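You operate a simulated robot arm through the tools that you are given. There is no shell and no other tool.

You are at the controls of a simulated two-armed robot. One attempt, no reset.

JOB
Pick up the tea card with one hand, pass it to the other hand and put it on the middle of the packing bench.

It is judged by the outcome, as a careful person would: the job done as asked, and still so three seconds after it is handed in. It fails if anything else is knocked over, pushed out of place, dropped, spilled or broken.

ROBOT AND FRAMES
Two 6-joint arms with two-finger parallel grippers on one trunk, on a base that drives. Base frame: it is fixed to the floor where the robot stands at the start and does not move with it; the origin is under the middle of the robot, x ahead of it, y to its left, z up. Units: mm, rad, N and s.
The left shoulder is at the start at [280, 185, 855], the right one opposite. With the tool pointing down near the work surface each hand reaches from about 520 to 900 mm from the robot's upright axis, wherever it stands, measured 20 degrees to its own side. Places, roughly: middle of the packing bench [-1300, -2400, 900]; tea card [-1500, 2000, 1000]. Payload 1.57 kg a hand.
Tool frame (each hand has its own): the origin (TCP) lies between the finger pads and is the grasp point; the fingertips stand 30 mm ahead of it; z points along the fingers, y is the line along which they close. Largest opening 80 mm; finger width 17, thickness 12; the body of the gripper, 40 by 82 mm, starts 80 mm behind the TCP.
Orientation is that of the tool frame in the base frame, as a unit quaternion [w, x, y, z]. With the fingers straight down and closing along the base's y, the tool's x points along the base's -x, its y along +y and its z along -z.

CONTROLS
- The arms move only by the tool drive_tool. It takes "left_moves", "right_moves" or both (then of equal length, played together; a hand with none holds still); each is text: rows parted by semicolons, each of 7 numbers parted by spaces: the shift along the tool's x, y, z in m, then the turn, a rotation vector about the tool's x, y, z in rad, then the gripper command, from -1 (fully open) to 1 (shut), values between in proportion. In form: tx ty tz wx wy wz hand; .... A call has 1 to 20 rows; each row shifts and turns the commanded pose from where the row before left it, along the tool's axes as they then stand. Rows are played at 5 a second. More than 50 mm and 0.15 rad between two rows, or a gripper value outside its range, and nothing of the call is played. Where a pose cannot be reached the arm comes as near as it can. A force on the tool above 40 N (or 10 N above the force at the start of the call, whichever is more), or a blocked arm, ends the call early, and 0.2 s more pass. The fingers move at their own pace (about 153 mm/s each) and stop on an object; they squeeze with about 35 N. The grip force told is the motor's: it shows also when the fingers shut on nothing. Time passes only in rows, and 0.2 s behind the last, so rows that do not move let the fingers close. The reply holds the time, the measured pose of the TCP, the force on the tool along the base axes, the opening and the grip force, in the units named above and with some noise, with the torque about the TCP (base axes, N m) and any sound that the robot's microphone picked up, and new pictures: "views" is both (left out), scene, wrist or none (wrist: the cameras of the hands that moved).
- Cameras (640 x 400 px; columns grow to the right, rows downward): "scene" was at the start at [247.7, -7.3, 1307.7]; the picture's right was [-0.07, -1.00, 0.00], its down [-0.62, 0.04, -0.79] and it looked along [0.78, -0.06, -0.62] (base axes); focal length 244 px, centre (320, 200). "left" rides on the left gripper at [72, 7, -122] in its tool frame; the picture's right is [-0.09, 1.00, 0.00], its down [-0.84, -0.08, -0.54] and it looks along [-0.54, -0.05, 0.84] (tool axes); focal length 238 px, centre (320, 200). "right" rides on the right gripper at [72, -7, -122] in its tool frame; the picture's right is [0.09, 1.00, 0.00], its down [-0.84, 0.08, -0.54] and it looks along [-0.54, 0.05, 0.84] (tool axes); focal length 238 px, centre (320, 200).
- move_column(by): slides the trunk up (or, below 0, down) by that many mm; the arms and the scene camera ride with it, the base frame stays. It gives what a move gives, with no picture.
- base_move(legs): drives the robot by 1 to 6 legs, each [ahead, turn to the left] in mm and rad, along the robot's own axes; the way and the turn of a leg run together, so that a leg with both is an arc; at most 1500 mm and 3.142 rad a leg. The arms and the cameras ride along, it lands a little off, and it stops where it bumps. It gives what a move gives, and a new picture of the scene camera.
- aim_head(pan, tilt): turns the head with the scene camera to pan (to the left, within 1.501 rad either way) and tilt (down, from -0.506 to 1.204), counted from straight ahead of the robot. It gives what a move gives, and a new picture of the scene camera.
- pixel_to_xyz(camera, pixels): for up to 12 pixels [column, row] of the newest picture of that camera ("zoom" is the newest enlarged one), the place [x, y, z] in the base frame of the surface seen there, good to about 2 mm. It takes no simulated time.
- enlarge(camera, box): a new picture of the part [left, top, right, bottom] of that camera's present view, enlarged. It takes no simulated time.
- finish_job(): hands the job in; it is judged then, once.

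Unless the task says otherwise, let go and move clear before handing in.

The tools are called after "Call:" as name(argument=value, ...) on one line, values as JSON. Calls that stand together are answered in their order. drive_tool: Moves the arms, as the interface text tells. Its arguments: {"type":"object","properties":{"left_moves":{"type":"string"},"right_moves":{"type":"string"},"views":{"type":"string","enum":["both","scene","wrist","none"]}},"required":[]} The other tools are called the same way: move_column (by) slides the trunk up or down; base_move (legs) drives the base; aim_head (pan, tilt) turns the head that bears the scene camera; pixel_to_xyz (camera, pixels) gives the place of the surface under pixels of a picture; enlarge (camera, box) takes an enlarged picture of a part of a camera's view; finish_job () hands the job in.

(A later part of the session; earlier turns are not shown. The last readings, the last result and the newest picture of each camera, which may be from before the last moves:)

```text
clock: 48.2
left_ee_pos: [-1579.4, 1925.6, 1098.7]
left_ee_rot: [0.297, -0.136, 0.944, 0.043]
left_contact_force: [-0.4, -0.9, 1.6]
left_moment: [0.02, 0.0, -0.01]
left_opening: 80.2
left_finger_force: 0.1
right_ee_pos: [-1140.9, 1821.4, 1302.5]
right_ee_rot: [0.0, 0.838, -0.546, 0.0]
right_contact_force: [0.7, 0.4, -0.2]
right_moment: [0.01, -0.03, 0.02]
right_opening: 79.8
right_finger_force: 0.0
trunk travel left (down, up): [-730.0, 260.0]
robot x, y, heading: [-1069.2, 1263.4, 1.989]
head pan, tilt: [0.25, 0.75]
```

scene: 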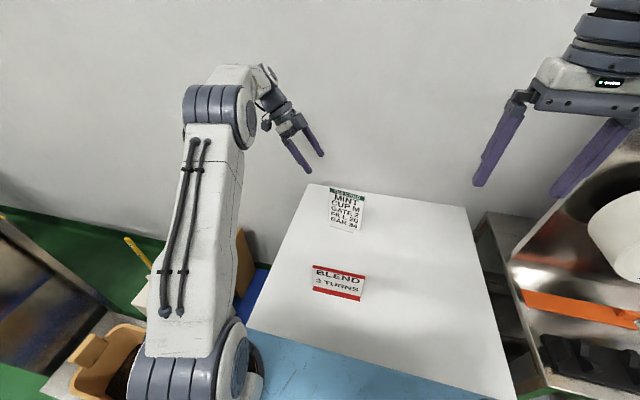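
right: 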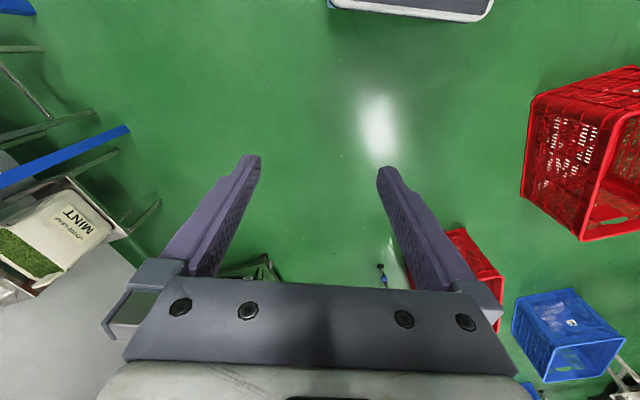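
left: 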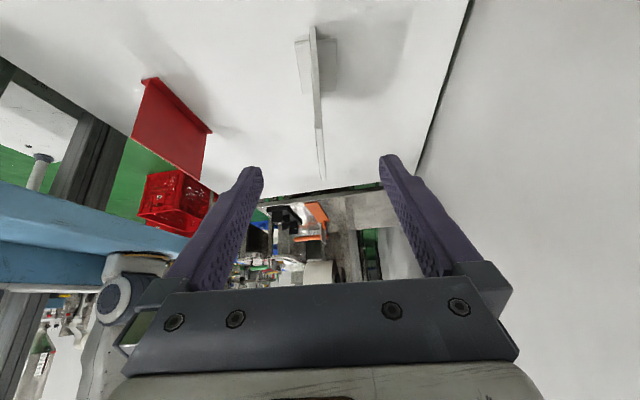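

The left wrist picture shows the card edge-on at (317,100), right between the fingers, with a foot strip on both sides. I'll advance 100 mm along the fingers and check.

Call:
drive_tool(left_moves="0 0 0.025 0 0 0 -1; 0 0 0.025 0 0 0 -1; 0 0 0.025 0 0 0 -1; 0 0 0.025 0 0 0 -1; 0 0 0 0 0 0 -1", views="both")

```text
clock: 49.4
left_ee_pos: [-1524.4, 1939.2, 1018.7]
left_ee_rot: [0.297, -0.137, 0.944, 0.044]
left_contact_force: [0.3, -0.4, 0.0]
left_moment: [0.03, 0.0, -0.01]
left_opening: 79.8
left_finger_force: 0.1
right_ee_pos: [-1141.6, 1822.1, 1302.8]
right_ee_rot: [0.0, 0.838, -0.546, 0.001]
right_contact_force: [0.4, 0.5, -0.4]
right_moment: [-0.01, -0.04, 0.02]
right_opening: 79.9
right_finger_force: 0.0
trunk travel left (down, up): [-730.0, 260.0]
robot x, y, heading: [-1074.0, 1263.8, 1.985]
head pan, tilt: [0.25, 0.75]
```

scene: 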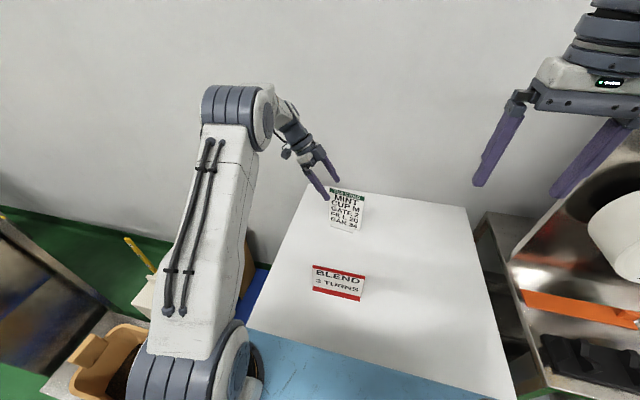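
left: 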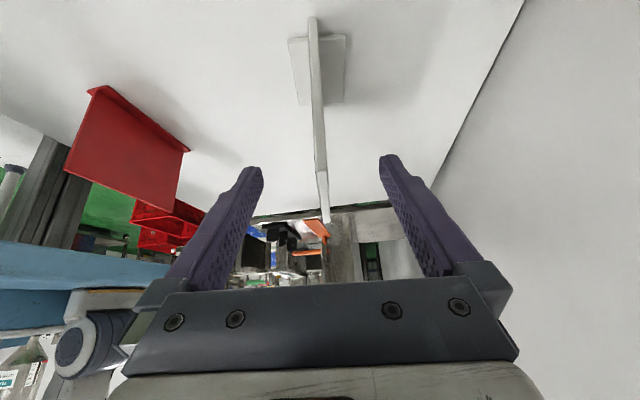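

The card's left edge runs from (313,20) to (320,173), centred between the fingertips at (250,170) and (388,158). I'll advance the last 50 mm gently, without closing yet.

Call:
drive_tool(left_moves="0 0 0.0125 0 0 0 -1; 0 0 0.0125 0 0 0 -1; 0 0 0.0125 0 0 0 -1; 0 0 0.0125 0 0 0 -1; 0 0 0 0 0 0 -1", views="both")

Call:
enlarge(camera="scene", box=[280, 150, 392, 240])

```text
clock: 50.6
left_ee_pos: [-1495.9, 1947.5, 976.7]
left_ee_rot: [0.297, -0.137, 0.944, 0.043]
left_contact_force: [-0.5, -0.1, 0.1]
left_moment: [0.0, -0.02, 0.01]
left_opening: 79.7
left_finger_force: 0.1
right_ee_pos: [-1140.0, 1823.4, 1302.8]
right_ee_rot: [0.0, 0.838, -0.546, 0.0]
right_contact_force: [0.0, -0.2, -0.5]
right_moment: [0.02, 0.0, 0.03]
right_opening: 79.9
right_finger_force: 0.1
trunk travel left (down, up): [-730.0, 260.0]
robot x, y, heading: [-1073.6, 1261.8, 1.989]
head pan, tilt: [0.25, 0.75]
```

scene: 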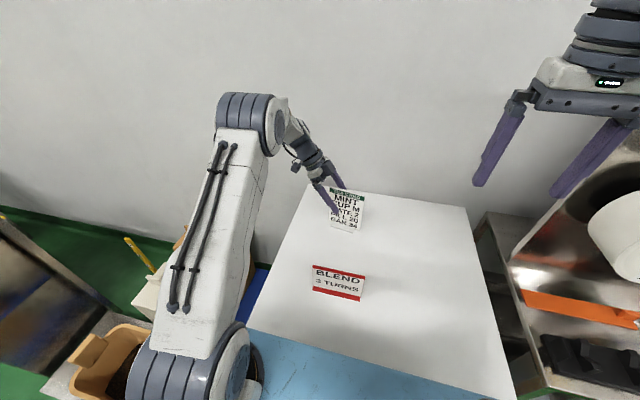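
left: 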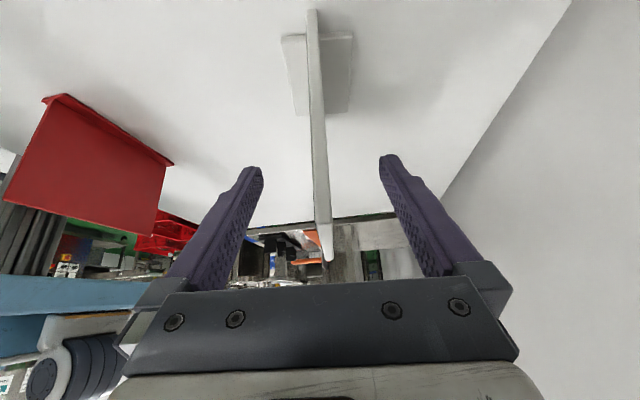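

```text
4.44 times, centred on (336, 195) of scene
```

zoom: 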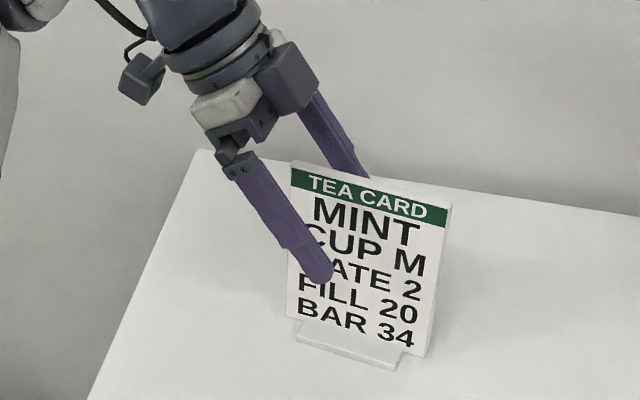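

The fingers straddle the card's top-left corner (zoom: front finger at (290,230), rear at (340,140)). I'll close in steps.

Call:
drive_tool(left_moves="0 0 0 0 0 0 0; 0 0 0 0 0 0 0.5; 0 0 0 0 0 0 0.65; 0 0 0 0 0 0 0.75; 0 0 0 0 0 0 0.85; 0 0 0 0 0 0 1; 0 0 0 0 0 0 1; 0 0 0 0 0 0 1", views="both")

Call:
enlarge(camera="scene", box=[280, 150, 392, 240])

```text
clock: 52.4
left_ee_pos: [-1495.0, 1947.1, 977.1]
left_ee_rot: [0.297, -0.136, 0.944, 0.043]
left_contact_force: [0.4, -0.4, -0.3]
left_moment: [0.06, -0.03, 0.02]
left_opening: 7.6
left_finger_force: 26.6
right_ee_pos: [-1140.3, 1822.9, 1303.2]
right_ee_rot: [0.0, 0.838, -0.546, 0.0]
right_contact_force: [-0.2, 0.7, -0.3]
right_moment: [-0.03, -0.02, 0.0]
right_opening: 80.0
right_finger_force: 0.1
trunk travel left (down, up): [-730.0, 260.0]
robot x, y, heading: [-1073.6, 1262.6, 1.986]
head pan, tilt: [0.25, 0.75]
```

scene: 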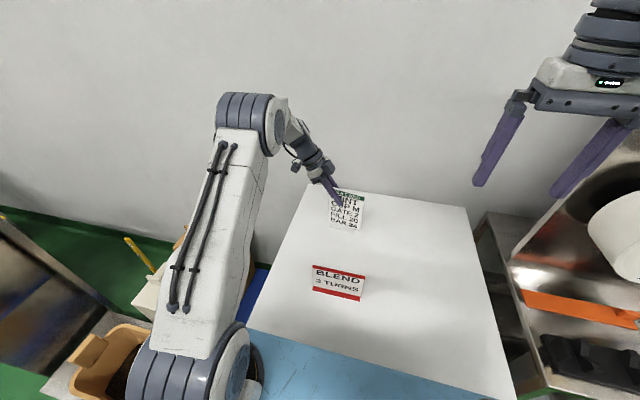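
left: 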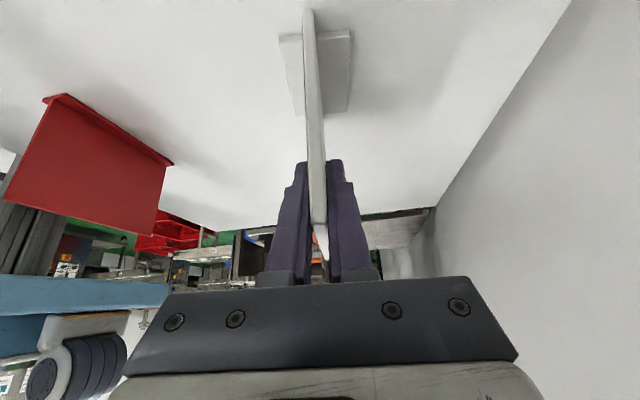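

```text
4.44 times, centred on (336, 195) of scene
```

zoom: 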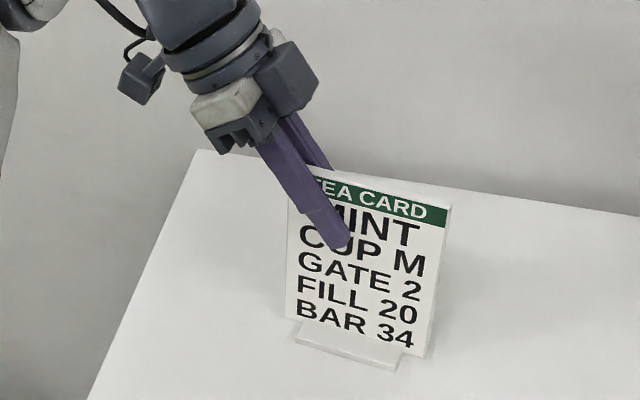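

The card is gripped (opening 7.6 mm, 26.6 N). I'll lift it straight up, slowly at first.

Call:
drive_tool(left_moves="-0.00287 0 -0.0041 0 0 0 1; -0.00574 0 -0.0082 0 0 0 1; -0.00861 0 -0.0123 0 0 0 1; -0.01148 0 -0.0164 0 0 0 1; -0.01148 0 -0.0164 0 0 0 1; -0.01148 0 -0.0164 0 0 0 1; -0.01148 0 -0.0164 0 0 0 1; -0.01148 0 -0.0164 0 0 0 1; -0.01148 0 -0.0164 0 0 0 1", views="both")

```text
clock: 54.4
left_ee_pos: [-1496.4, 1945.9, 1127.4]
left_ee_rot: [0.298, -0.137, 0.944, 0.043]
left_contact_force: [-1.0, -1.1, -0.5]
left_moment: [0.0, 0.05, 0.02]
left_opening: 7.7
left_finger_force: 27.0
right_ee_pos: [-1140.7, 1820.9, 1302.9]
right_ee_rot: [0.0, 0.838, -0.546, 0.001]
right_contact_force: [-0.3, 0.1, -0.4]
right_moment: [-0.02, 0.0, 0.0]
right_opening: 80.0
right_finger_force: 0.0
trunk travel left (down, up): [-730.0, 260.0]
robot x, y, heading: [-1073.6, 1261.1, 1.996]
head pan, tilt: [0.25, 0.75]
```

scene: 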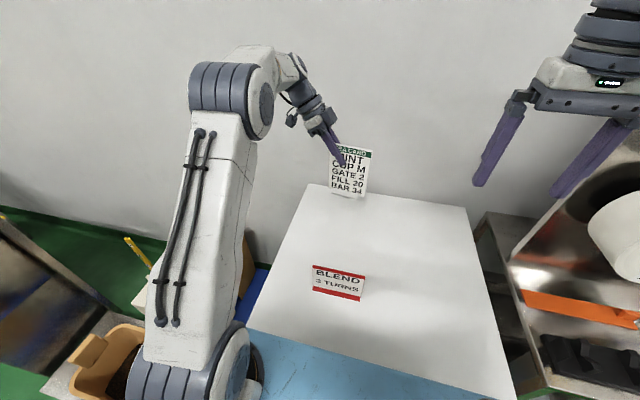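
left: 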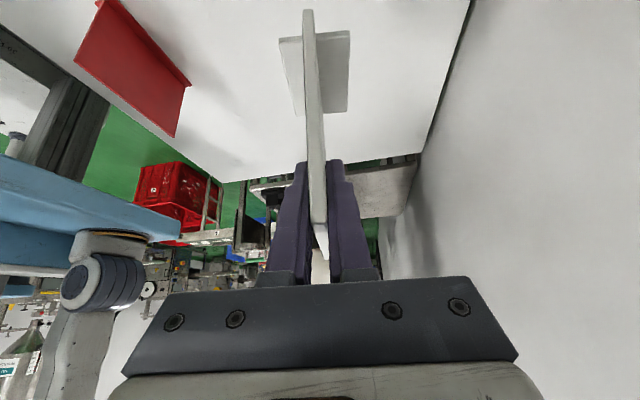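

The card is clear of the table and firmly held (27 N). I'll bring it up and in towards me, clear of the BLEND card, before backing off for the hand-over.

Call:
drive_tool(left_moves="-0.0144 0 -0.0205 0 0 0 1; -0.0144 0 -0.0205 0 0 0 1; 0.0012 -0.036 -0.0013 0 0 0 1; 0.0012 -0.036 -0.0013 0 0 0 1; 0.0012 -0.036 -0.0013 0 0 0 1; 0.0012 -0.036 -0.0013 0 0 0 1; 0.0012 -0.036 -0.0013 0 0 0 1", views="both")

```text
clock: 56.0
left_ee_pos: [-1454.0, 1774.7, 1177.2]
left_ee_rot: [0.298, -0.138, 0.944, 0.044]
left_contact_force: [0.2, -0.7, -1.4]
left_moment: [-0.02, 0.02, -0.05]
left_opening: 7.6
left_finger_force: 26.5
right_ee_pos: [-1141.8, 1822.3, 1303.3]
right_ee_rot: [0.0, 0.838, -0.545, 0.0]
right_contact_force: [-0.1, -0.5, 0.0]
right_moment: [-0.01, -0.02, -0.01]
right_opening: 80.0
right_finger_force: 0.1
trunk travel left (down, up): [-730.0, 260.0]
robot x, y, heading: [-1076.3, 1263.3, 1.988]
head pan, tilt: [0.25, 0.75]
```

scene: 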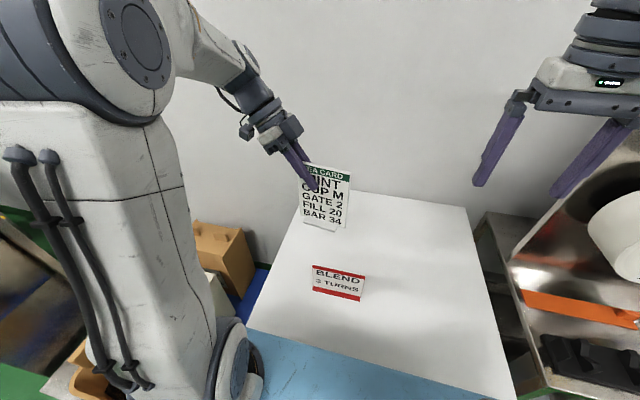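
left: 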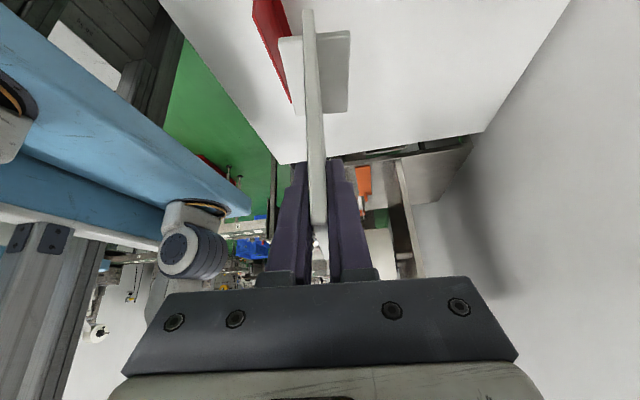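

The card is held steady and clear. I'll back the base off 450 mm to have free space for the hand-over.

Call:
base_move(legs=[[-450, 0]])

Call:
drive_tool(right_moves="0 -0.01 0 0 0 -0.1436 -1; 0 0 0 0 0 -0.1436 -1; 0 0 0 0 0 -0.1436 -1; 0 0 0 0 0 -0.1436 -1; 0 0 0 0 0 -0.1436 -1; 0 0 0 0 0 -0.1436 -1; 0 0 0 0 0 -0.1436 -1; 0 0 0 0 0 -0.1436 -1; 0 0 0 0 0 -0.1436 -1; 0 0 0 0 0 -0.1436 -1; 0 0 0 0 -0.1222 0 -1; 0 0 0 0 -0.1222 0 -1; 0 0 0 0 -0.1222 0 -1; 0 0 0 0 -0.1222 0 -1; 0 0 0 0 -0.1222 0 -1", views="both")

```text
clock: 58.6
left_ee_pos: [-1276.9, 1376.2, 1180.2]
left_ee_rot: [0.298, -0.135, 0.944, 0.043]
left_contact_force: [0.7, 0.6, -0.3]
left_moment: [-0.04, 0.03, 0.01]
left_opening: 7.4
left_finger_force: 26.6
right_ee_pos: [-962.9, 1423.3, 1303.7]
right_ee_rot: [0.0, 0.837, -0.547, -0.001]
right_contact_force: [0.0, 0.2, 0.2]
right_moment: [-0.02, -0.01, -0.04]
right_opening: 80.1
right_finger_force: 0.1
trunk travel left (down, up): [-730.0, 260.0]
robot x, y, heading: [-895.5, 864.2, 1.991]
head pan, tilt: [0.25, 0.75]
```

scene: 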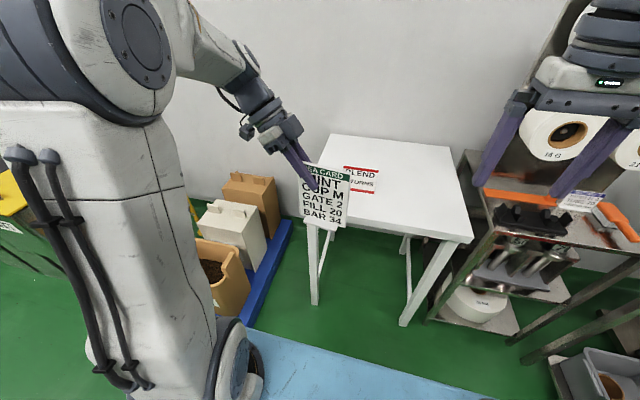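

```text
clock: 61.8
left_ee_pos: [-1275.5, 1375.0, 1179.3]
left_ee_rot: [0.298, -0.135, 0.944, 0.043]
left_contact_force: [-0.3, -0.1, -0.8]
left_moment: [-0.02, -0.01, 0.03]
left_opening: 7.7
left_finger_force: 26.5
right_ee_pos: [-953.0, 1426.3, 1301.5]
right_ee_rot: [0.042, 0.944, 0.133, -0.298]
right_contact_force: [-0.2, -0.9, -0.3]
right_moment: [0.01, 0.03, 0.03]
right_opening: 80.1
right_finger_force: 0.1
trunk travel left (down, up): [-730.0, 260.0]
robot x, y, heading: [-898.7, 862.5, 1.988]
head pan, tilt: [0.25, 0.75]
```

scene: 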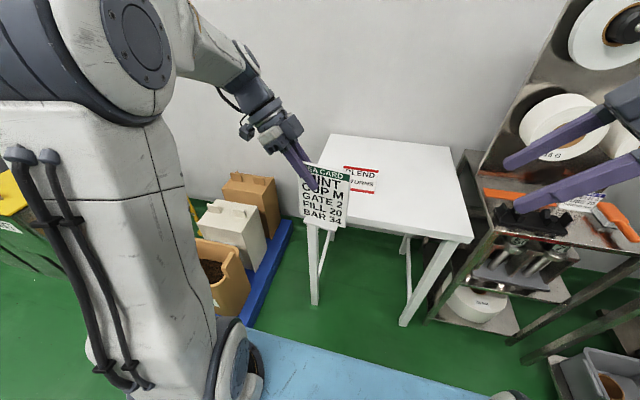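
right: 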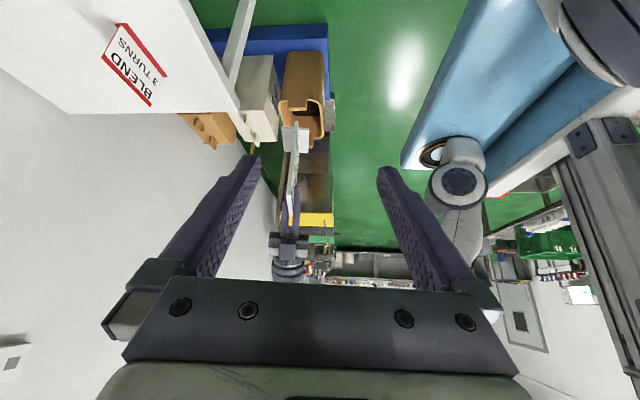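

The right hand is turned and tilted as its mirror (q ok) and the card shows edge-on at (290,180) in its picture. I'll move the right hand to 150 mm back along its fingers from the card's top-right corner.

Call:
drive_tool(right_moves="-0.02836 -0.00808 0.01966 0 0 0 -1; -0.02836 -0.00808 0.01966 0 0 0 -1; -0.02836 -0.00808 0.01966 0 0 0 -1; -0.02836 -0.00808 0.01966 0 0 0 -1; -0.02836 -0.00808 0.01966 0 0 0 -1; 0 0 0 0 0 0 -1", views="both")

```text
clock: 63.2
left_ee_pos: [-1276.1, 1375.7, 1179.6]
left_ee_rot: [0.297, -0.136, 0.944, 0.042]
left_contact_force: [-0.9, -0.2, -1.2]
left_moment: [0.0, 0.02, 0.0]
left_opening: 7.8
left_finger_force: 26.7
right_ee_pos: [-1129.9, 1421.2, 1304.8]
right_ee_rot: [0.042, 0.945, 0.132, -0.298]
right_contact_force: [0.5, 0.0, -0.2]
right_moment: [-0.01, 0.0, 0.04]
right_opening: 80.1
right_finger_force: 0.1
trunk travel left (down, up): [-730.0, 260.0]
robot x, y, heading: [-895.3, 864.2, 1.989]
head pan, tilt: [0.25, 0.75]
```

scene: 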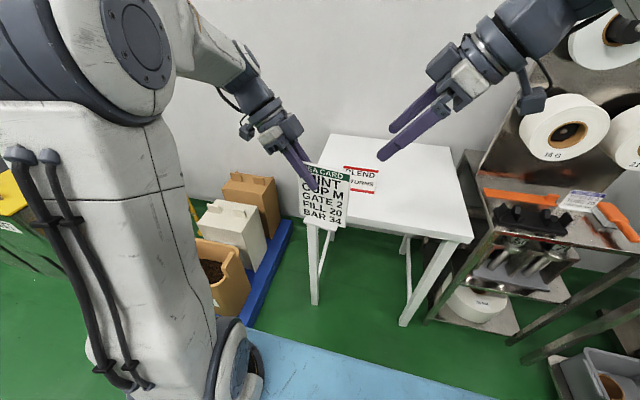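
right: 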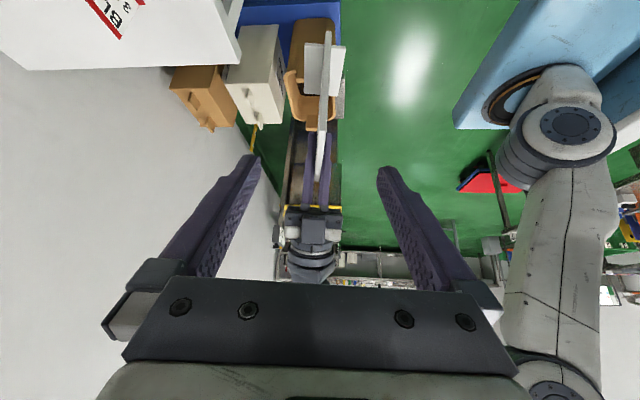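

The card is edge-on at (323,110), centred between the right fingertips at (253,163) and (385,172). I'll advance 100 mm and check.

Call:
drive_tool(right_moves="0 0.0006 0.025 0 0 0 -1; 0 0.0006 0.025 0 0 0 -1; 0 0.0006 0.025 0 0 0 -1; 0 0.0006 0.025 0 0 0 -1; 0 0 0 0 0 0 -1", views="both")

Call:
enlarge(camera="scene", box=[250, 90, 410, 240])

```text
clock: 64.4
left_ee_pos: [-1275.2, 1376.4, 1179.4]
left_ee_rot: [0.298, -0.135, 0.944, 0.042]
left_contact_force: [0.0, 0.3, -0.3]
left_moment: [-0.02, 0.01, 0.0]
left_opening: 7.7
left_finger_force: 26.9
right_ee_pos: [-1182.7, 1400.7, 1224.0]
right_ee_rot: [0.041, 0.945, 0.132, -0.297]
right_contact_force: [0.0, 0.1, -0.4]
right_moment: [0.02, 0.01, -0.01]
right_opening: 80.0
right_finger_force: 0.0
trunk travel left (down, up): [-730.0, 260.0]
robot x, y, heading: [-899.8, 861.2, 1.993]
head pan, tilt: [0.25, 0.75]
```

scene: 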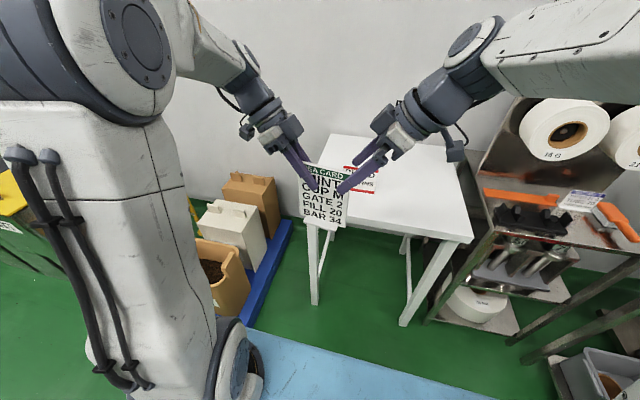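
right: 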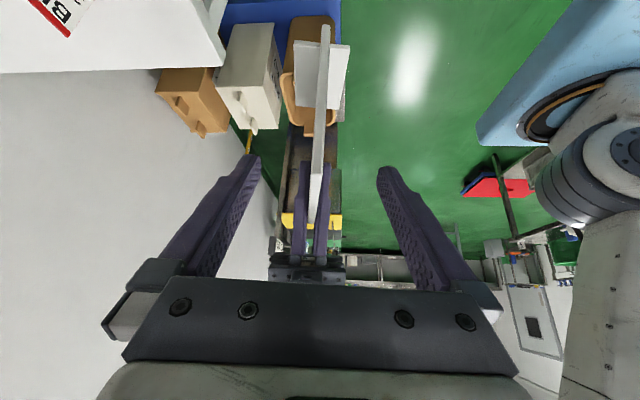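

```text
2.67 times, centred on (330, 165) of scene
```

zoom: 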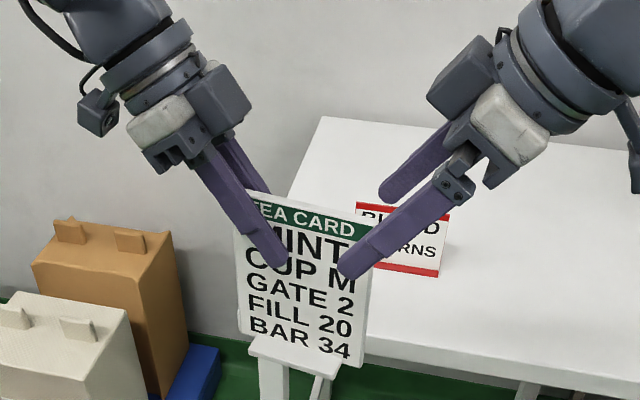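

The right fingers are 50 mm short of the grasp and well clear of the left fingers. I'll advance the last 53 mm with the fingers open.

Call:
drive_tool(right_moves="0 0 0.01325 0 0 0 -1; 0 0 0.01325 0 0 0 -1; 0 0 0.01325 0 0 0 -1; 0 0 0.01325 0 0 0 -1; 0 0 0 0 0 0 -1", views="both")

Call:
enlarge(camera="scene", box=[250, 90, 410, 240])

```text
clock: 65.6
left_ee_pos: [-1276.1, 1376.0, 1178.7]
left_ee_rot: [0.298, -0.135, 0.944, 0.043]
left_contact_force: [0.0, 0.8, -0.8]
left_moment: [-0.01, 0.01, 0.02]
left_opening: 7.8
left_finger_force: 26.5
right_ee_pos: [-1212.6, 1392.9, 1179.2]
right_ee_rot: [0.042, 0.945, 0.131, -0.298]
right_contact_force: [1.4, -0.1, 0.2]
right_moment: [-0.03, 0.0, -0.02]
right_opening: 80.1
right_finger_force: 0.0
trunk travel left (down, up): [-730.0, 260.0]
robot x, y, heading: [-900.7, 863.7, 1.989]
head pan, tilt: [0.25, 0.75]
```

scene: 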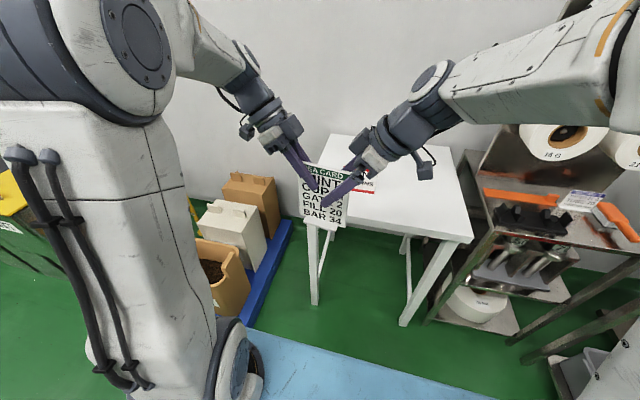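
right: 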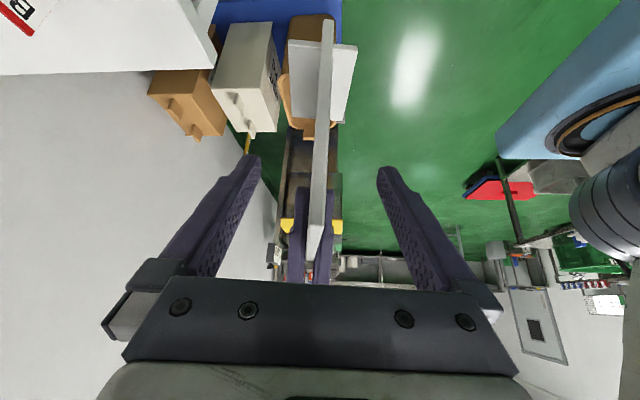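

```text
2.67 times, centred on (330, 165) of scene
```

zoom: 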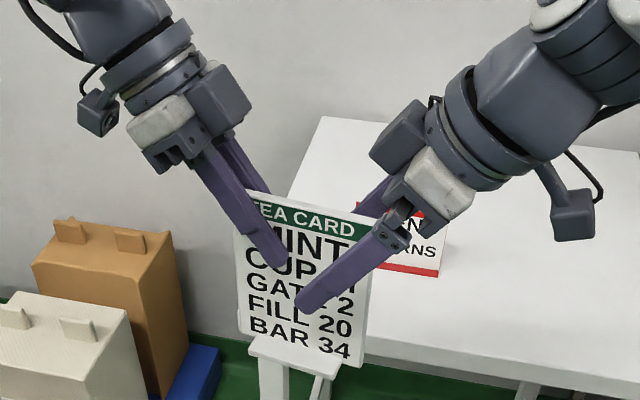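

The right fingers straddle the top-right corner (zoom tip at (305,305)), about 18 mm clear of the left tips in the card's plane. I'll close the right hand in steps while the left holds.

Call:
drive_tool(right_moves="0 0 0 0 0 0 0; 0 0 0 0 0 0 0.5; 0 0 0 0 0 0 0.65; 0 0 0 0 0 0 0.75; 0 0 0 0 0 0 0.85; 0 0 0 0 0 0 1; 0 0 0 0 0 0 1; 0 0 0 0 0 0 1", views="both")

Call:
enlarge(camera="scene", box=[250, 90, 410, 240])

```text
clock: 67.4
left_ee_pos: [-1275.6, 1375.1, 1180.2]
left_ee_rot: [0.297, -0.135, 0.944, 0.041]
left_contact_force: [1.7, -8.6, 1.4]
left_moment: [-0.16, -0.17, -0.42]
left_opening: 7.7
left_finger_force: 26.6
right_ee_pos: [-1213.2, 1393.1, 1180.4]
right_ee_rot: [0.04, 0.945, 0.132, -0.298]
right_contact_force: [-2.0, 8.2, -2.4]
right_moment: [0.21, -0.01, -0.18]
right_opening: 7.4
right_finger_force: 26.9
trunk travel left (down, up): [-730.0, 260.0]
robot x, y, heading: [-894.5, 862.4, 1.992]
head pan, tilt: [0.25, 0.75]
```

scene: 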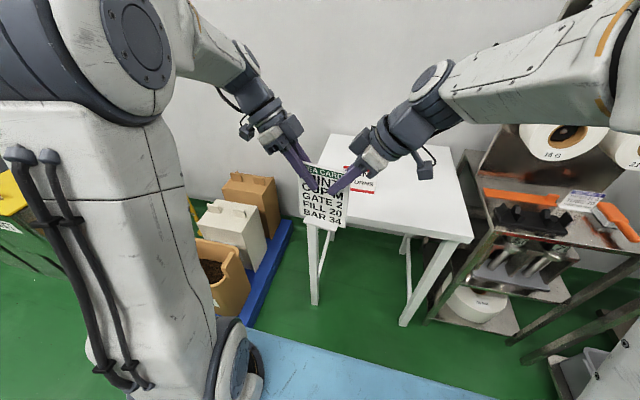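
right: 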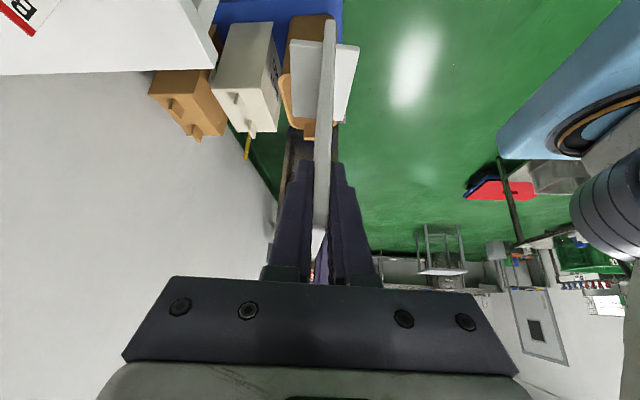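

```text
2.67 times, centred on (330, 165) of scene
```

zoom: 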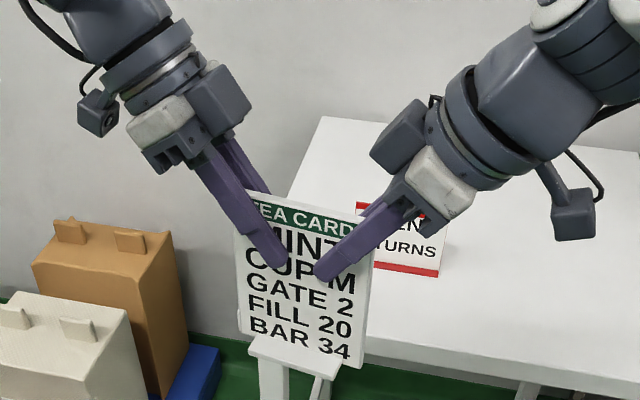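

Both hands hold the card now (right opening 7.4 mm, 26.9 N). I'll open the left hand and draw it straight back along its fingers.

Call:
drive_tool(left_moves="0 0 0 0 0 0 0.75; 0 0 0 0 0 0 0.6; 0 0 0 0 0 0 0.3; 0 0 0 0 0 0 -0.3; 0 0 0 0 0 0 -1; 0 0 0 0 0 0 -1", right_moves="0 0 0 0 0 0 1; 0 0 0 0 0 0 1; 0 0 0 0 0 0 1; 0 0 0 0 0 0 1; 0 0 0 0 0 0 1; 0 0 0 0 0 0 1", views="both")

Call:
enlarge(camera="scene", box=[250, 90, 410, 240])

```text
clock: 68.8
left_ee_pos: [-1276.6, 1374.5, 1179.6]
left_ee_rot: [0.298, -0.134, 0.944, 0.042]
left_contact_force: [0.0, -0.5, -0.3]
left_moment: [0.01, 0.0, 0.03]
left_opening: 80.1
left_finger_force: 0.0
right_ee_pos: [-1212.3, 1393.1, 1180.0]
right_ee_rot: [0.042, 0.945, 0.132, -0.297]
right_contact_force: [0.3, -0.3, 0.9]
right_moment: [0.02, -0.08, 0.03]
right_opening: 7.8
right_finger_force: 26.9
trunk travel left (down, up): [-730.0, 260.0]
robot x, y, heading: [-896.8, 863.8, 1.989]
head pan, tilt: [0.25, 0.75]
```

scene: 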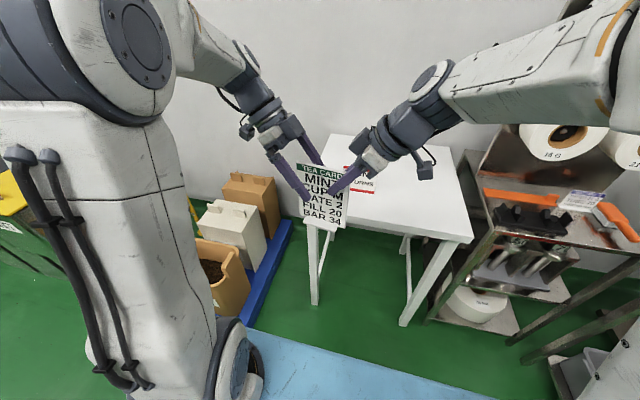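
right: 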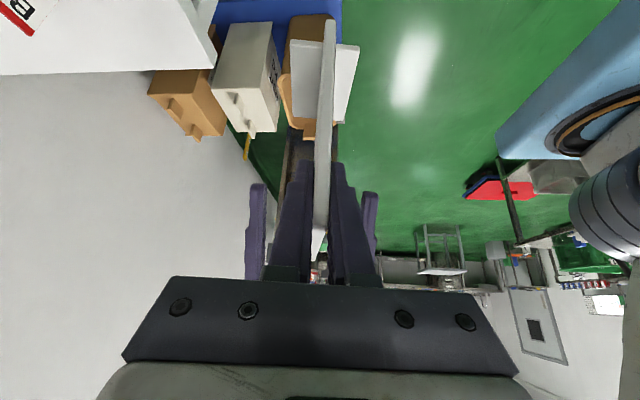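
left: 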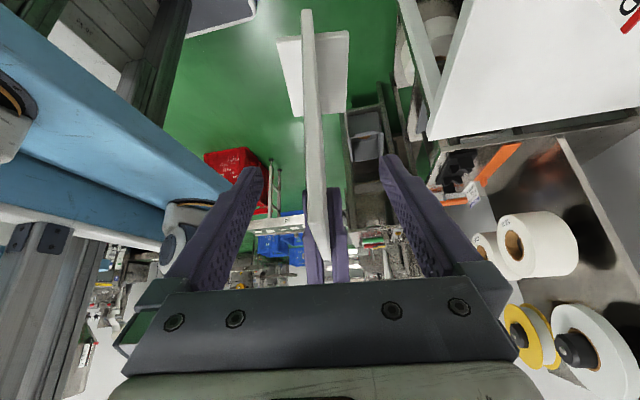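

```text
2.67 times, centred on (330, 165) of scene
```

zoom: 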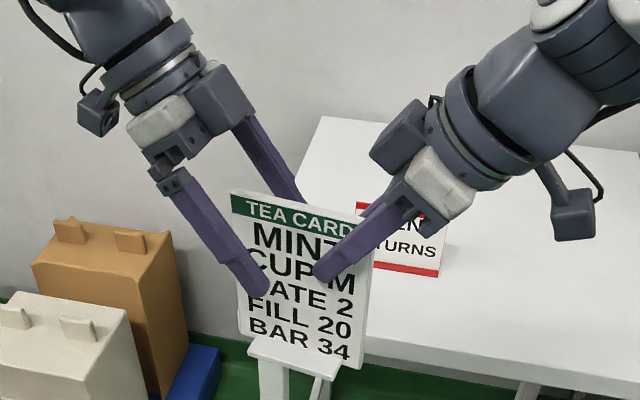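

The right hand alone holds the card (26.9 N) and the card hasn't slipped. I'll pull the left hand back along its fingers.

Call:
drive_tool(left_moves="0 0 -0.02 0 0 0 -1; 0 0 -0.025 0 0 0 -1; 0 0 -0.03 0 0 0 -1; 0 0 -0.035 0 0 0 -1; 0 0 -0.04 0 0 0 -1; 0.0246 0 -0.0172 0 0 0 -1; 0.0246 0 -0.0172 0 0 0 -1", views="both")

```text
clock: 70.4
left_ee_pos: [-1415.6, 1334.5, 1302.0]
left_ee_rot: [0.299, -0.134, 0.944, 0.042]
left_contact_force: [1.0, 0.3, 1.2]
left_moment: [0.0, -0.01, -0.01]
left_opening: 80.0
left_finger_force: 0.0
right_ee_pos: [-1212.3, 1393.0, 1179.6]
right_ee_rot: [0.042, 0.944, 0.132, -0.298]
right_contact_force: [0.0, 0.7, -0.2]
right_moment: [0.04, -0.04, 0.01]
right_opening: 7.5
right_finger_force: 26.6
trunk travel left (down, up): [-730.0, 260.0]
robot x, y, heading: [-893.5, 866.0, 1.989]
head pan, tilt: [0.25, 0.75]
```

scene: 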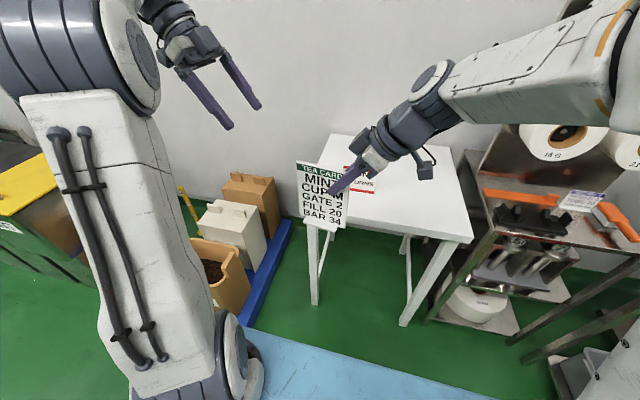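
left: 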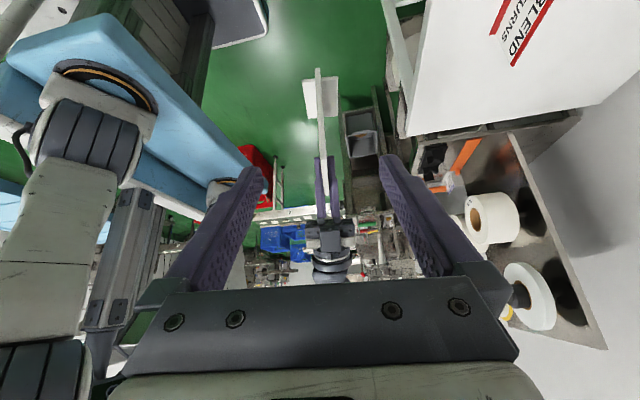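

The hand-over is done: only the right hand holds the card at (325,190). I'll level the left hand and shift the right hand with the card 200 mm to my right side for driving.

Call:
drive_tool(left_moves="0 0 0 0 0.1222 0 -1; 0 0 0 0 0.1222 0 -1; 0 0 0 0 0.1222 0 -1; 0 0 0 0 0.1222 0 -1; 0 0 0 0 0.1222 0 -1; 0 -0.03 0 0 0 0 -1; 0 -0.03 0 0 0 0 -1", right_moves="0.0115 0 -0.008 0 0 0 1; 0.0246 0 -0.0172 0 0 0 1; 0.0328 0 -0.0230 0 0 0 1; 0.0328 0 -0.0230 0 0 0 1; 0.0328 0 -0.0230 0 0 0 1; 0.0246 0 -0.0172 0 0 0 1; 0 0 0 0 0 0 1", views="both")

```text
clock: 72.0
left_ee_pos: [-1397.4, 1278.5, 1303.7]
left_ee_rot: [-0.001, -0.141, 0.99, 0.0]
left_contact_force: [-0.2, -0.3, 0.7]
left_moment: [0.04, 0.03, 0.0]
left_opening: 80.1
left_finger_force: 0.1
right_ee_pos: [-1027.0, 1444.8, 1175.8]
right_ee_rot: [0.042, 0.945, 0.132, -0.298]
right_contact_force: [-1.2, 0.2, 0.7]
right_moment: [-0.04, -0.04, 0.0]
right_opening: 7.4
right_finger_force: 27.1
trunk travel left (down, up): [-730.0, 260.0]
robot x, y, heading: [-893.2, 867.5, 1.989]
head pan, tilt: [0.25, 0.75]
```

scene: 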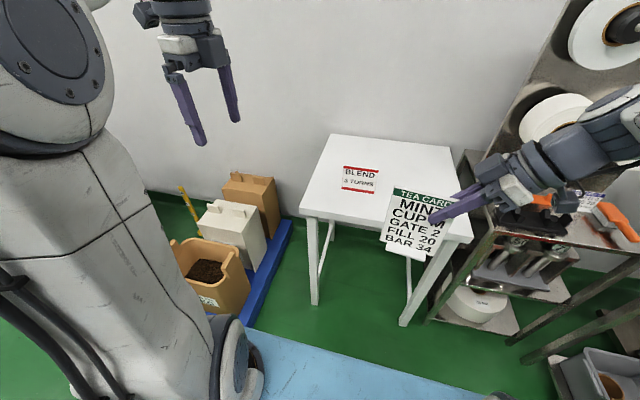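
right: 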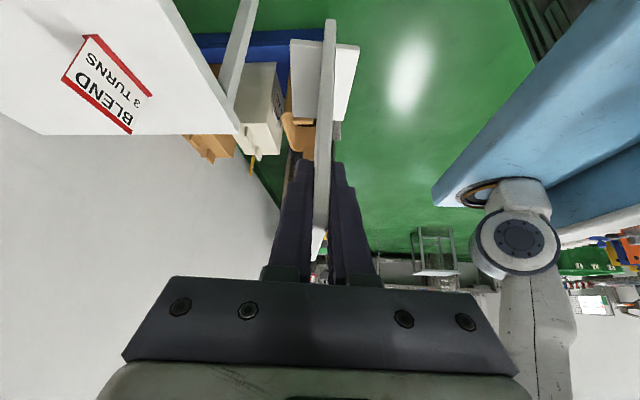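
left: 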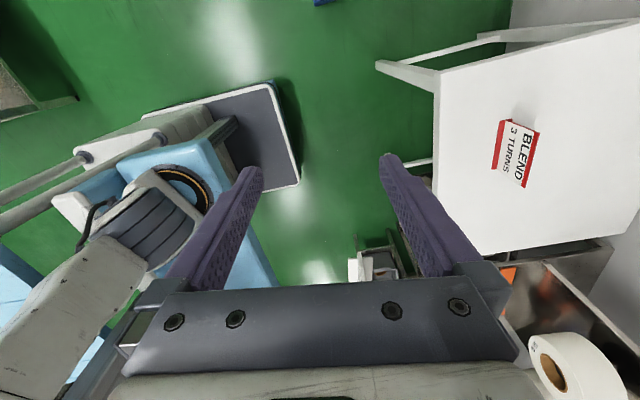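

The card is held well on my right side; the BLEND card stands untouched. I'll turn right in place towards the origin and look at the island table and the way to the bench.

Call:
base_move(legs=[[0, -1.4], [0, -1.356]])

Call:
aim_head(pan=-0.55, tilt=0.45)

```text
clock: 79.2
left_ee_pos: [-277.7, 660.7, 1303.8]
left_ee_rot: [0.0, 0.946, 0.325, 0.001]
left_contact_force: [0.4, 0.0, 0.3]
left_moment: [-0.03, -0.01, 0.01]
left_opening: 80.1
left_finger_force: 0.1
right_ee_pos: [-561.5, 369.6, 1176.2]
right_ee_rot: [0.284, -0.307, 0.903, 0.097]
right_contact_force: [-0.3, 0.0, -0.1]
right_moment: [-0.04, 0.07, 0.01]
right_opening: 7.4
right_finger_force: 27.0
trunk travel left (down, up): [-730.0, 260.0]
robot x, y, heading: [-893.9, 861.4, -0.78]
head pan, tilt: [0.25, 0.75]
```

scene: 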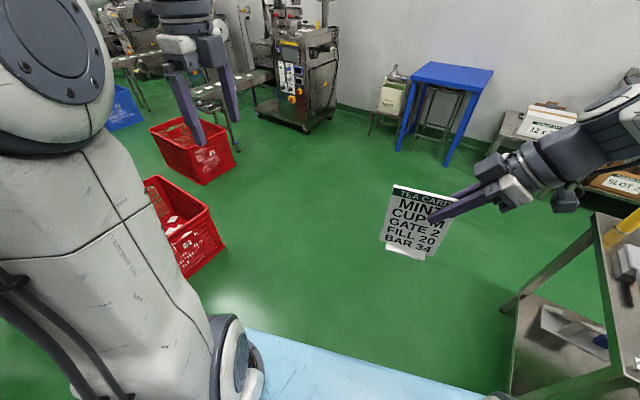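

```text
clock: 80.3
left_ee_pos: [-278.9, 660.5, 1303.8]
left_ee_rot: [0.0, 0.946, 0.325, 0.001]
left_contact_force: [-0.4, -0.7, 0.4]
left_moment: [0.0, 0.02, 0.0]
left_opening: 80.2
left_finger_force: 0.0
right_ee_pos: [-561.3, 369.4, 1176.4]
right_ee_rot: [0.285, -0.307, 0.903, 0.097]
right_contact_force: [-0.2, 0.7, -0.1]
right_moment: [0.01, 0.06, 0.01]
right_opening: 7.5
right_finger_force: 26.7
trunk travel left (down, up): [-730.0, 260.0]
robot x, y, heading: [-894.9, 863.8, -0.78]
head pan, tilt: [-0.55, 0.45]
```

scene: 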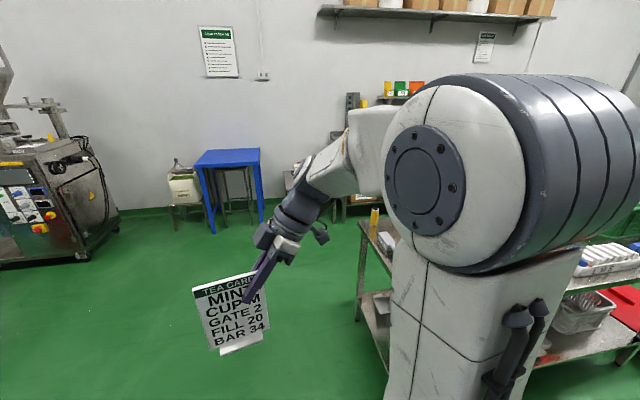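

The island table shows on both sides of my right arm, at (370,240) and (610,260). I'll measure it.

Call:
pixel_to_xyz(camera="scene", pixels=[[362, 232], [385, 340], [362, 318], [630, 272], [585, 275], [560, 375], [635, 345], [600, 310], [620, 235], [300, 250], [270, 220], [330, 330]])

Call:
aim_head(pan=-1.3, tilt=0.6)

```text
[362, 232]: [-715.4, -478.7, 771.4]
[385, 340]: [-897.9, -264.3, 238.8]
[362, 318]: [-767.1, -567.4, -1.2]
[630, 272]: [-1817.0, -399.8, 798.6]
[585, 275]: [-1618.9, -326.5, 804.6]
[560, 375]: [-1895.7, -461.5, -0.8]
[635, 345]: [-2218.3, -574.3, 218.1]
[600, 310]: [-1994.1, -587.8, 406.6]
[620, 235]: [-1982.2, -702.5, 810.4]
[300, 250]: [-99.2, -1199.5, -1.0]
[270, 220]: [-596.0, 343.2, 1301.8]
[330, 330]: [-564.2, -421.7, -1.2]
```

```text
clock: 81.5
left_ee_pos: [-278.8, 660.9, 1303.7]
left_ee_rot: [0.0, 0.946, 0.325, 0.0]
left_contact_force: [0.2, -0.4, -0.4]
left_moment: [-0.01, 0.02, 0.01]
left_opening: 80.1
left_finger_force: 0.0
right_ee_pos: [-561.0, 369.2, 1175.7]
right_ee_rot: [0.285, -0.307, 0.903, 0.097]
right_contact_force: [-0.3, 0.2, -0.4]
right_moment: [-0.02, 0.05, -0.04]
right_opening: 7.7
right_finger_force: 26.9
trunk travel left (down, up): [-730.0, 260.0]
robot x, y, heading: [-898.7, 862.8, -0.78]
head pan, tilt: [-1.3, 0.6]
```

scene: 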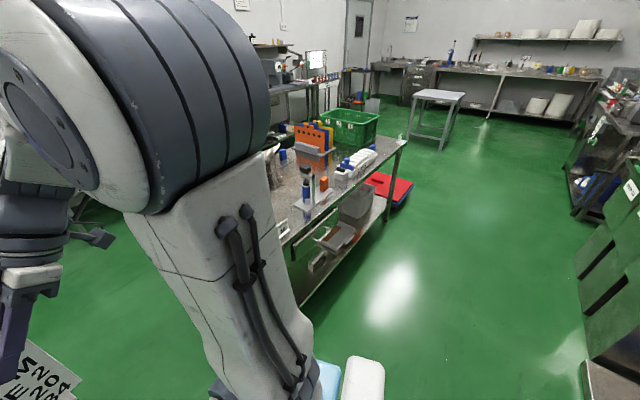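

The island spans roughly from (-683,-551) westward, with an aisle between it and the packing bench. I'll measure a few more points to plan the way around its near end.

Call:
pixel_to_xyz(camera="scene", pixels=[[405, 143], [300, 240], [370, 190], [345, 112], [380, 150], [312, 130], [272, 95], [310, 60], [300, 110], [360, 170], [395, 205], [320, 180]])

Call:
move_column(by=120)

```text
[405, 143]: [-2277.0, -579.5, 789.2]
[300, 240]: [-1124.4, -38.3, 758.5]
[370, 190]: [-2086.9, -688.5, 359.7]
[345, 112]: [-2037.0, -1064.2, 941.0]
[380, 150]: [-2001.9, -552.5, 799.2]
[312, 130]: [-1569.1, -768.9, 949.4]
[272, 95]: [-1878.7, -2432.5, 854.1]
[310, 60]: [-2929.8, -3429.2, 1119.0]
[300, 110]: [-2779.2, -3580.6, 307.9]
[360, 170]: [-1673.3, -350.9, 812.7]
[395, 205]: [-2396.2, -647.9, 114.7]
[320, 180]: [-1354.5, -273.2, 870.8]
```

```text
clock: 83.0
left_ee_pos: [-278.4, 660.3, 1423.4]
left_ee_rot: [0.001, 0.946, 0.324, 0.001]
left_contact_force: [0.1, 0.1, 0.7]
left_moment: [0.01, -0.03, 0.01]
left_opening: 79.9
left_finger_force: 0.0
right_ee_pos: [-561.9, 369.1, 1295.7]
right_ee_rot: [0.285, -0.306, 0.903, 0.097]
right_contact_force: [-0.3, 0.6, -1.3]
right_moment: [-0.03, 0.02, -0.01]
right_opening: 7.4
right_finger_force: 27.3
trunk travel left (down, up): [-850.0, 140.0]
robot x, y, heading: [-897.8, 860.0, -0.784]
head pan, tilt: [-1.3, 0.6]
```

The path is clear. I'll drive past the island's east end to about (-100,-200), then turn towards the aisle.

Call:
base_move(legs=[[0, -0.144], [1329, 0], [0, -0.985]])

Call:
aim_head(pan=-0.2, tilt=0.6)

```text
clock: 92.6
left_ee_pos: [-91.2, -839.9, 1423.3]
left_ee_rot: [0.0, 0.967, -0.253, 0.0]
left_contact_force: [0.0, -0.3, -0.2]
left_moment: [-0.01, -0.02, 0.01]
left_opening: 80.0
left_finger_force: 0.2
right_ee_pos: [-467.9, -691.8, 1297.6]
right_ee_rot: [0.29, 0.245, 0.922, -0.077]
right_contact_force: [-0.2, -0.4, -0.9]
right_moment: [0.01, 0.04, -0.05]
right_opening: 7.4
right_finger_force: 26.4
trunk travel left (down, up): [-850.0, 140.0]
robot x, y, heading: [-143.5, -194.7, -1.951]
head pan, tilt: [-1.3, 0.6]
```

scene: 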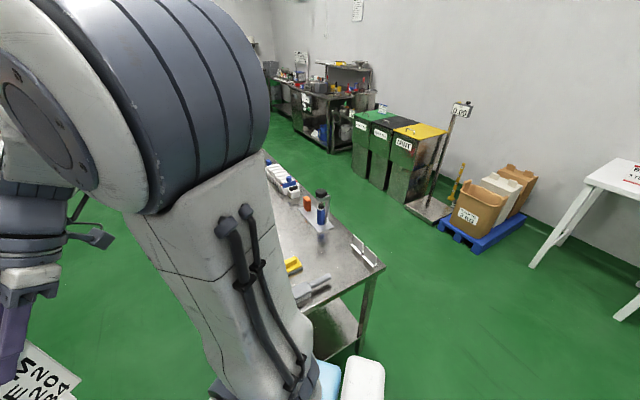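

```text
clock: 93.9
left_ee_pos: [-91.2, -840.1, 1422.9]
left_ee_rot: [0.0, 0.968, -0.253, 0.0]
left_contact_force: [-0.5, -1.1, -0.6]
left_moment: [-0.01, -0.03, 0.0]
left_opening: 79.9
left_finger_force: 0.1
right_ee_pos: [-467.6, -691.7, 1296.8]
right_ee_rot: [0.291, 0.244, 0.922, -0.077]
right_contact_force: [-0.2, -0.9, -1.1]
right_moment: [0.04, 0.02, -0.05]
right_opening: 7.5
right_finger_force: 27.2
trunk travel left (down, up): [-850.0, 140.0]
robot x, y, heading: [-137.9, -191.4, -1.959]
head pan, tilt: [-0.201, 0.6]
```

scene: 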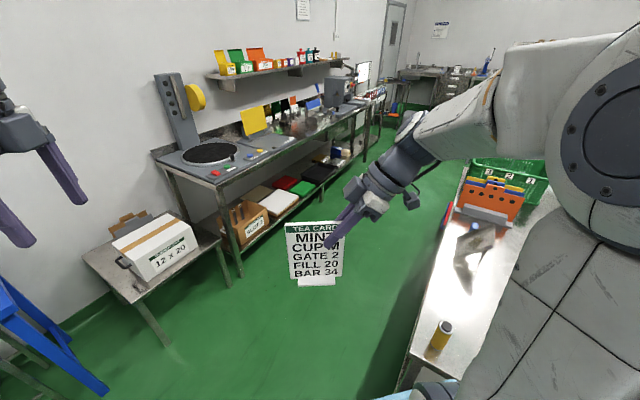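

I can see the packing bench from (155,155) to (385,90) and the aisle beside the island at right. I'll enlarge it to see what stands on the middle.

Call:
enlarge(camera="scene", box=[150, 40, 400, 196])

Call:
pixel_to_xyz(camera="scene", pixels=[[155, 155], [218, 185], [240, 180], [300, 148], [383, 97], [265, 140], [290, 125], [310, 125], [330, 110], [235, 275], [345, 180], [415, 350]])

```text
2.56 times, centred on (275, 118) of scene
```

zoom: 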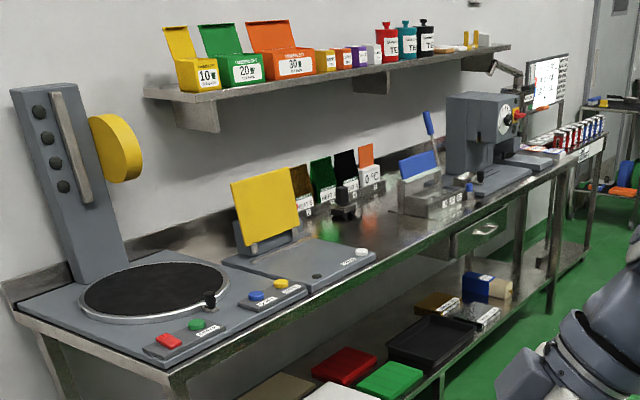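

```text
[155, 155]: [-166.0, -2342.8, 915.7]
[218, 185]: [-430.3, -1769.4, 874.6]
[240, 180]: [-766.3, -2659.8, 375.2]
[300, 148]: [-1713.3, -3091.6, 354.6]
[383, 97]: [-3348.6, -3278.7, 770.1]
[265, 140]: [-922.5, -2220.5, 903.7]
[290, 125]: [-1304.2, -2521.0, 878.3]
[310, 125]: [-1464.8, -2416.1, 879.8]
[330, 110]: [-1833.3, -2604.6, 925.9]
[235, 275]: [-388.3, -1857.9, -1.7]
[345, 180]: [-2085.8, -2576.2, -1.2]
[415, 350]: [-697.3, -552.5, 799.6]
```

The middle of the bench is open steel at about (-1300..-1465,-2420..-2520), z≈879. I'll measure the side table with the "12 x 20" box (corners (140,303), (220,238)) since I must pass it.

Call:
pixel_to_xyz(camera="scene", pixels=[[138, 302], [218, 238], [85, 258], [166, 344], [226, 285], [105, 390], [240, 276], [440, 350], [408, 345], [460, 240], [270, 300], [370, 200]])

```text
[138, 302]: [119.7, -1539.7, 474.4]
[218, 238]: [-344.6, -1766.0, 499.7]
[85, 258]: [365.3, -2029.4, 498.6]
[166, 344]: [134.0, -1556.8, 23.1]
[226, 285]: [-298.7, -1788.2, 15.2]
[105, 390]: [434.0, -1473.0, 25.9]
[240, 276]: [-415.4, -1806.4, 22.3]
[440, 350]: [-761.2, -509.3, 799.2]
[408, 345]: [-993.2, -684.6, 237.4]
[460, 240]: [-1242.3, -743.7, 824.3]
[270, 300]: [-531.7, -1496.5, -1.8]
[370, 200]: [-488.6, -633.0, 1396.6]
```

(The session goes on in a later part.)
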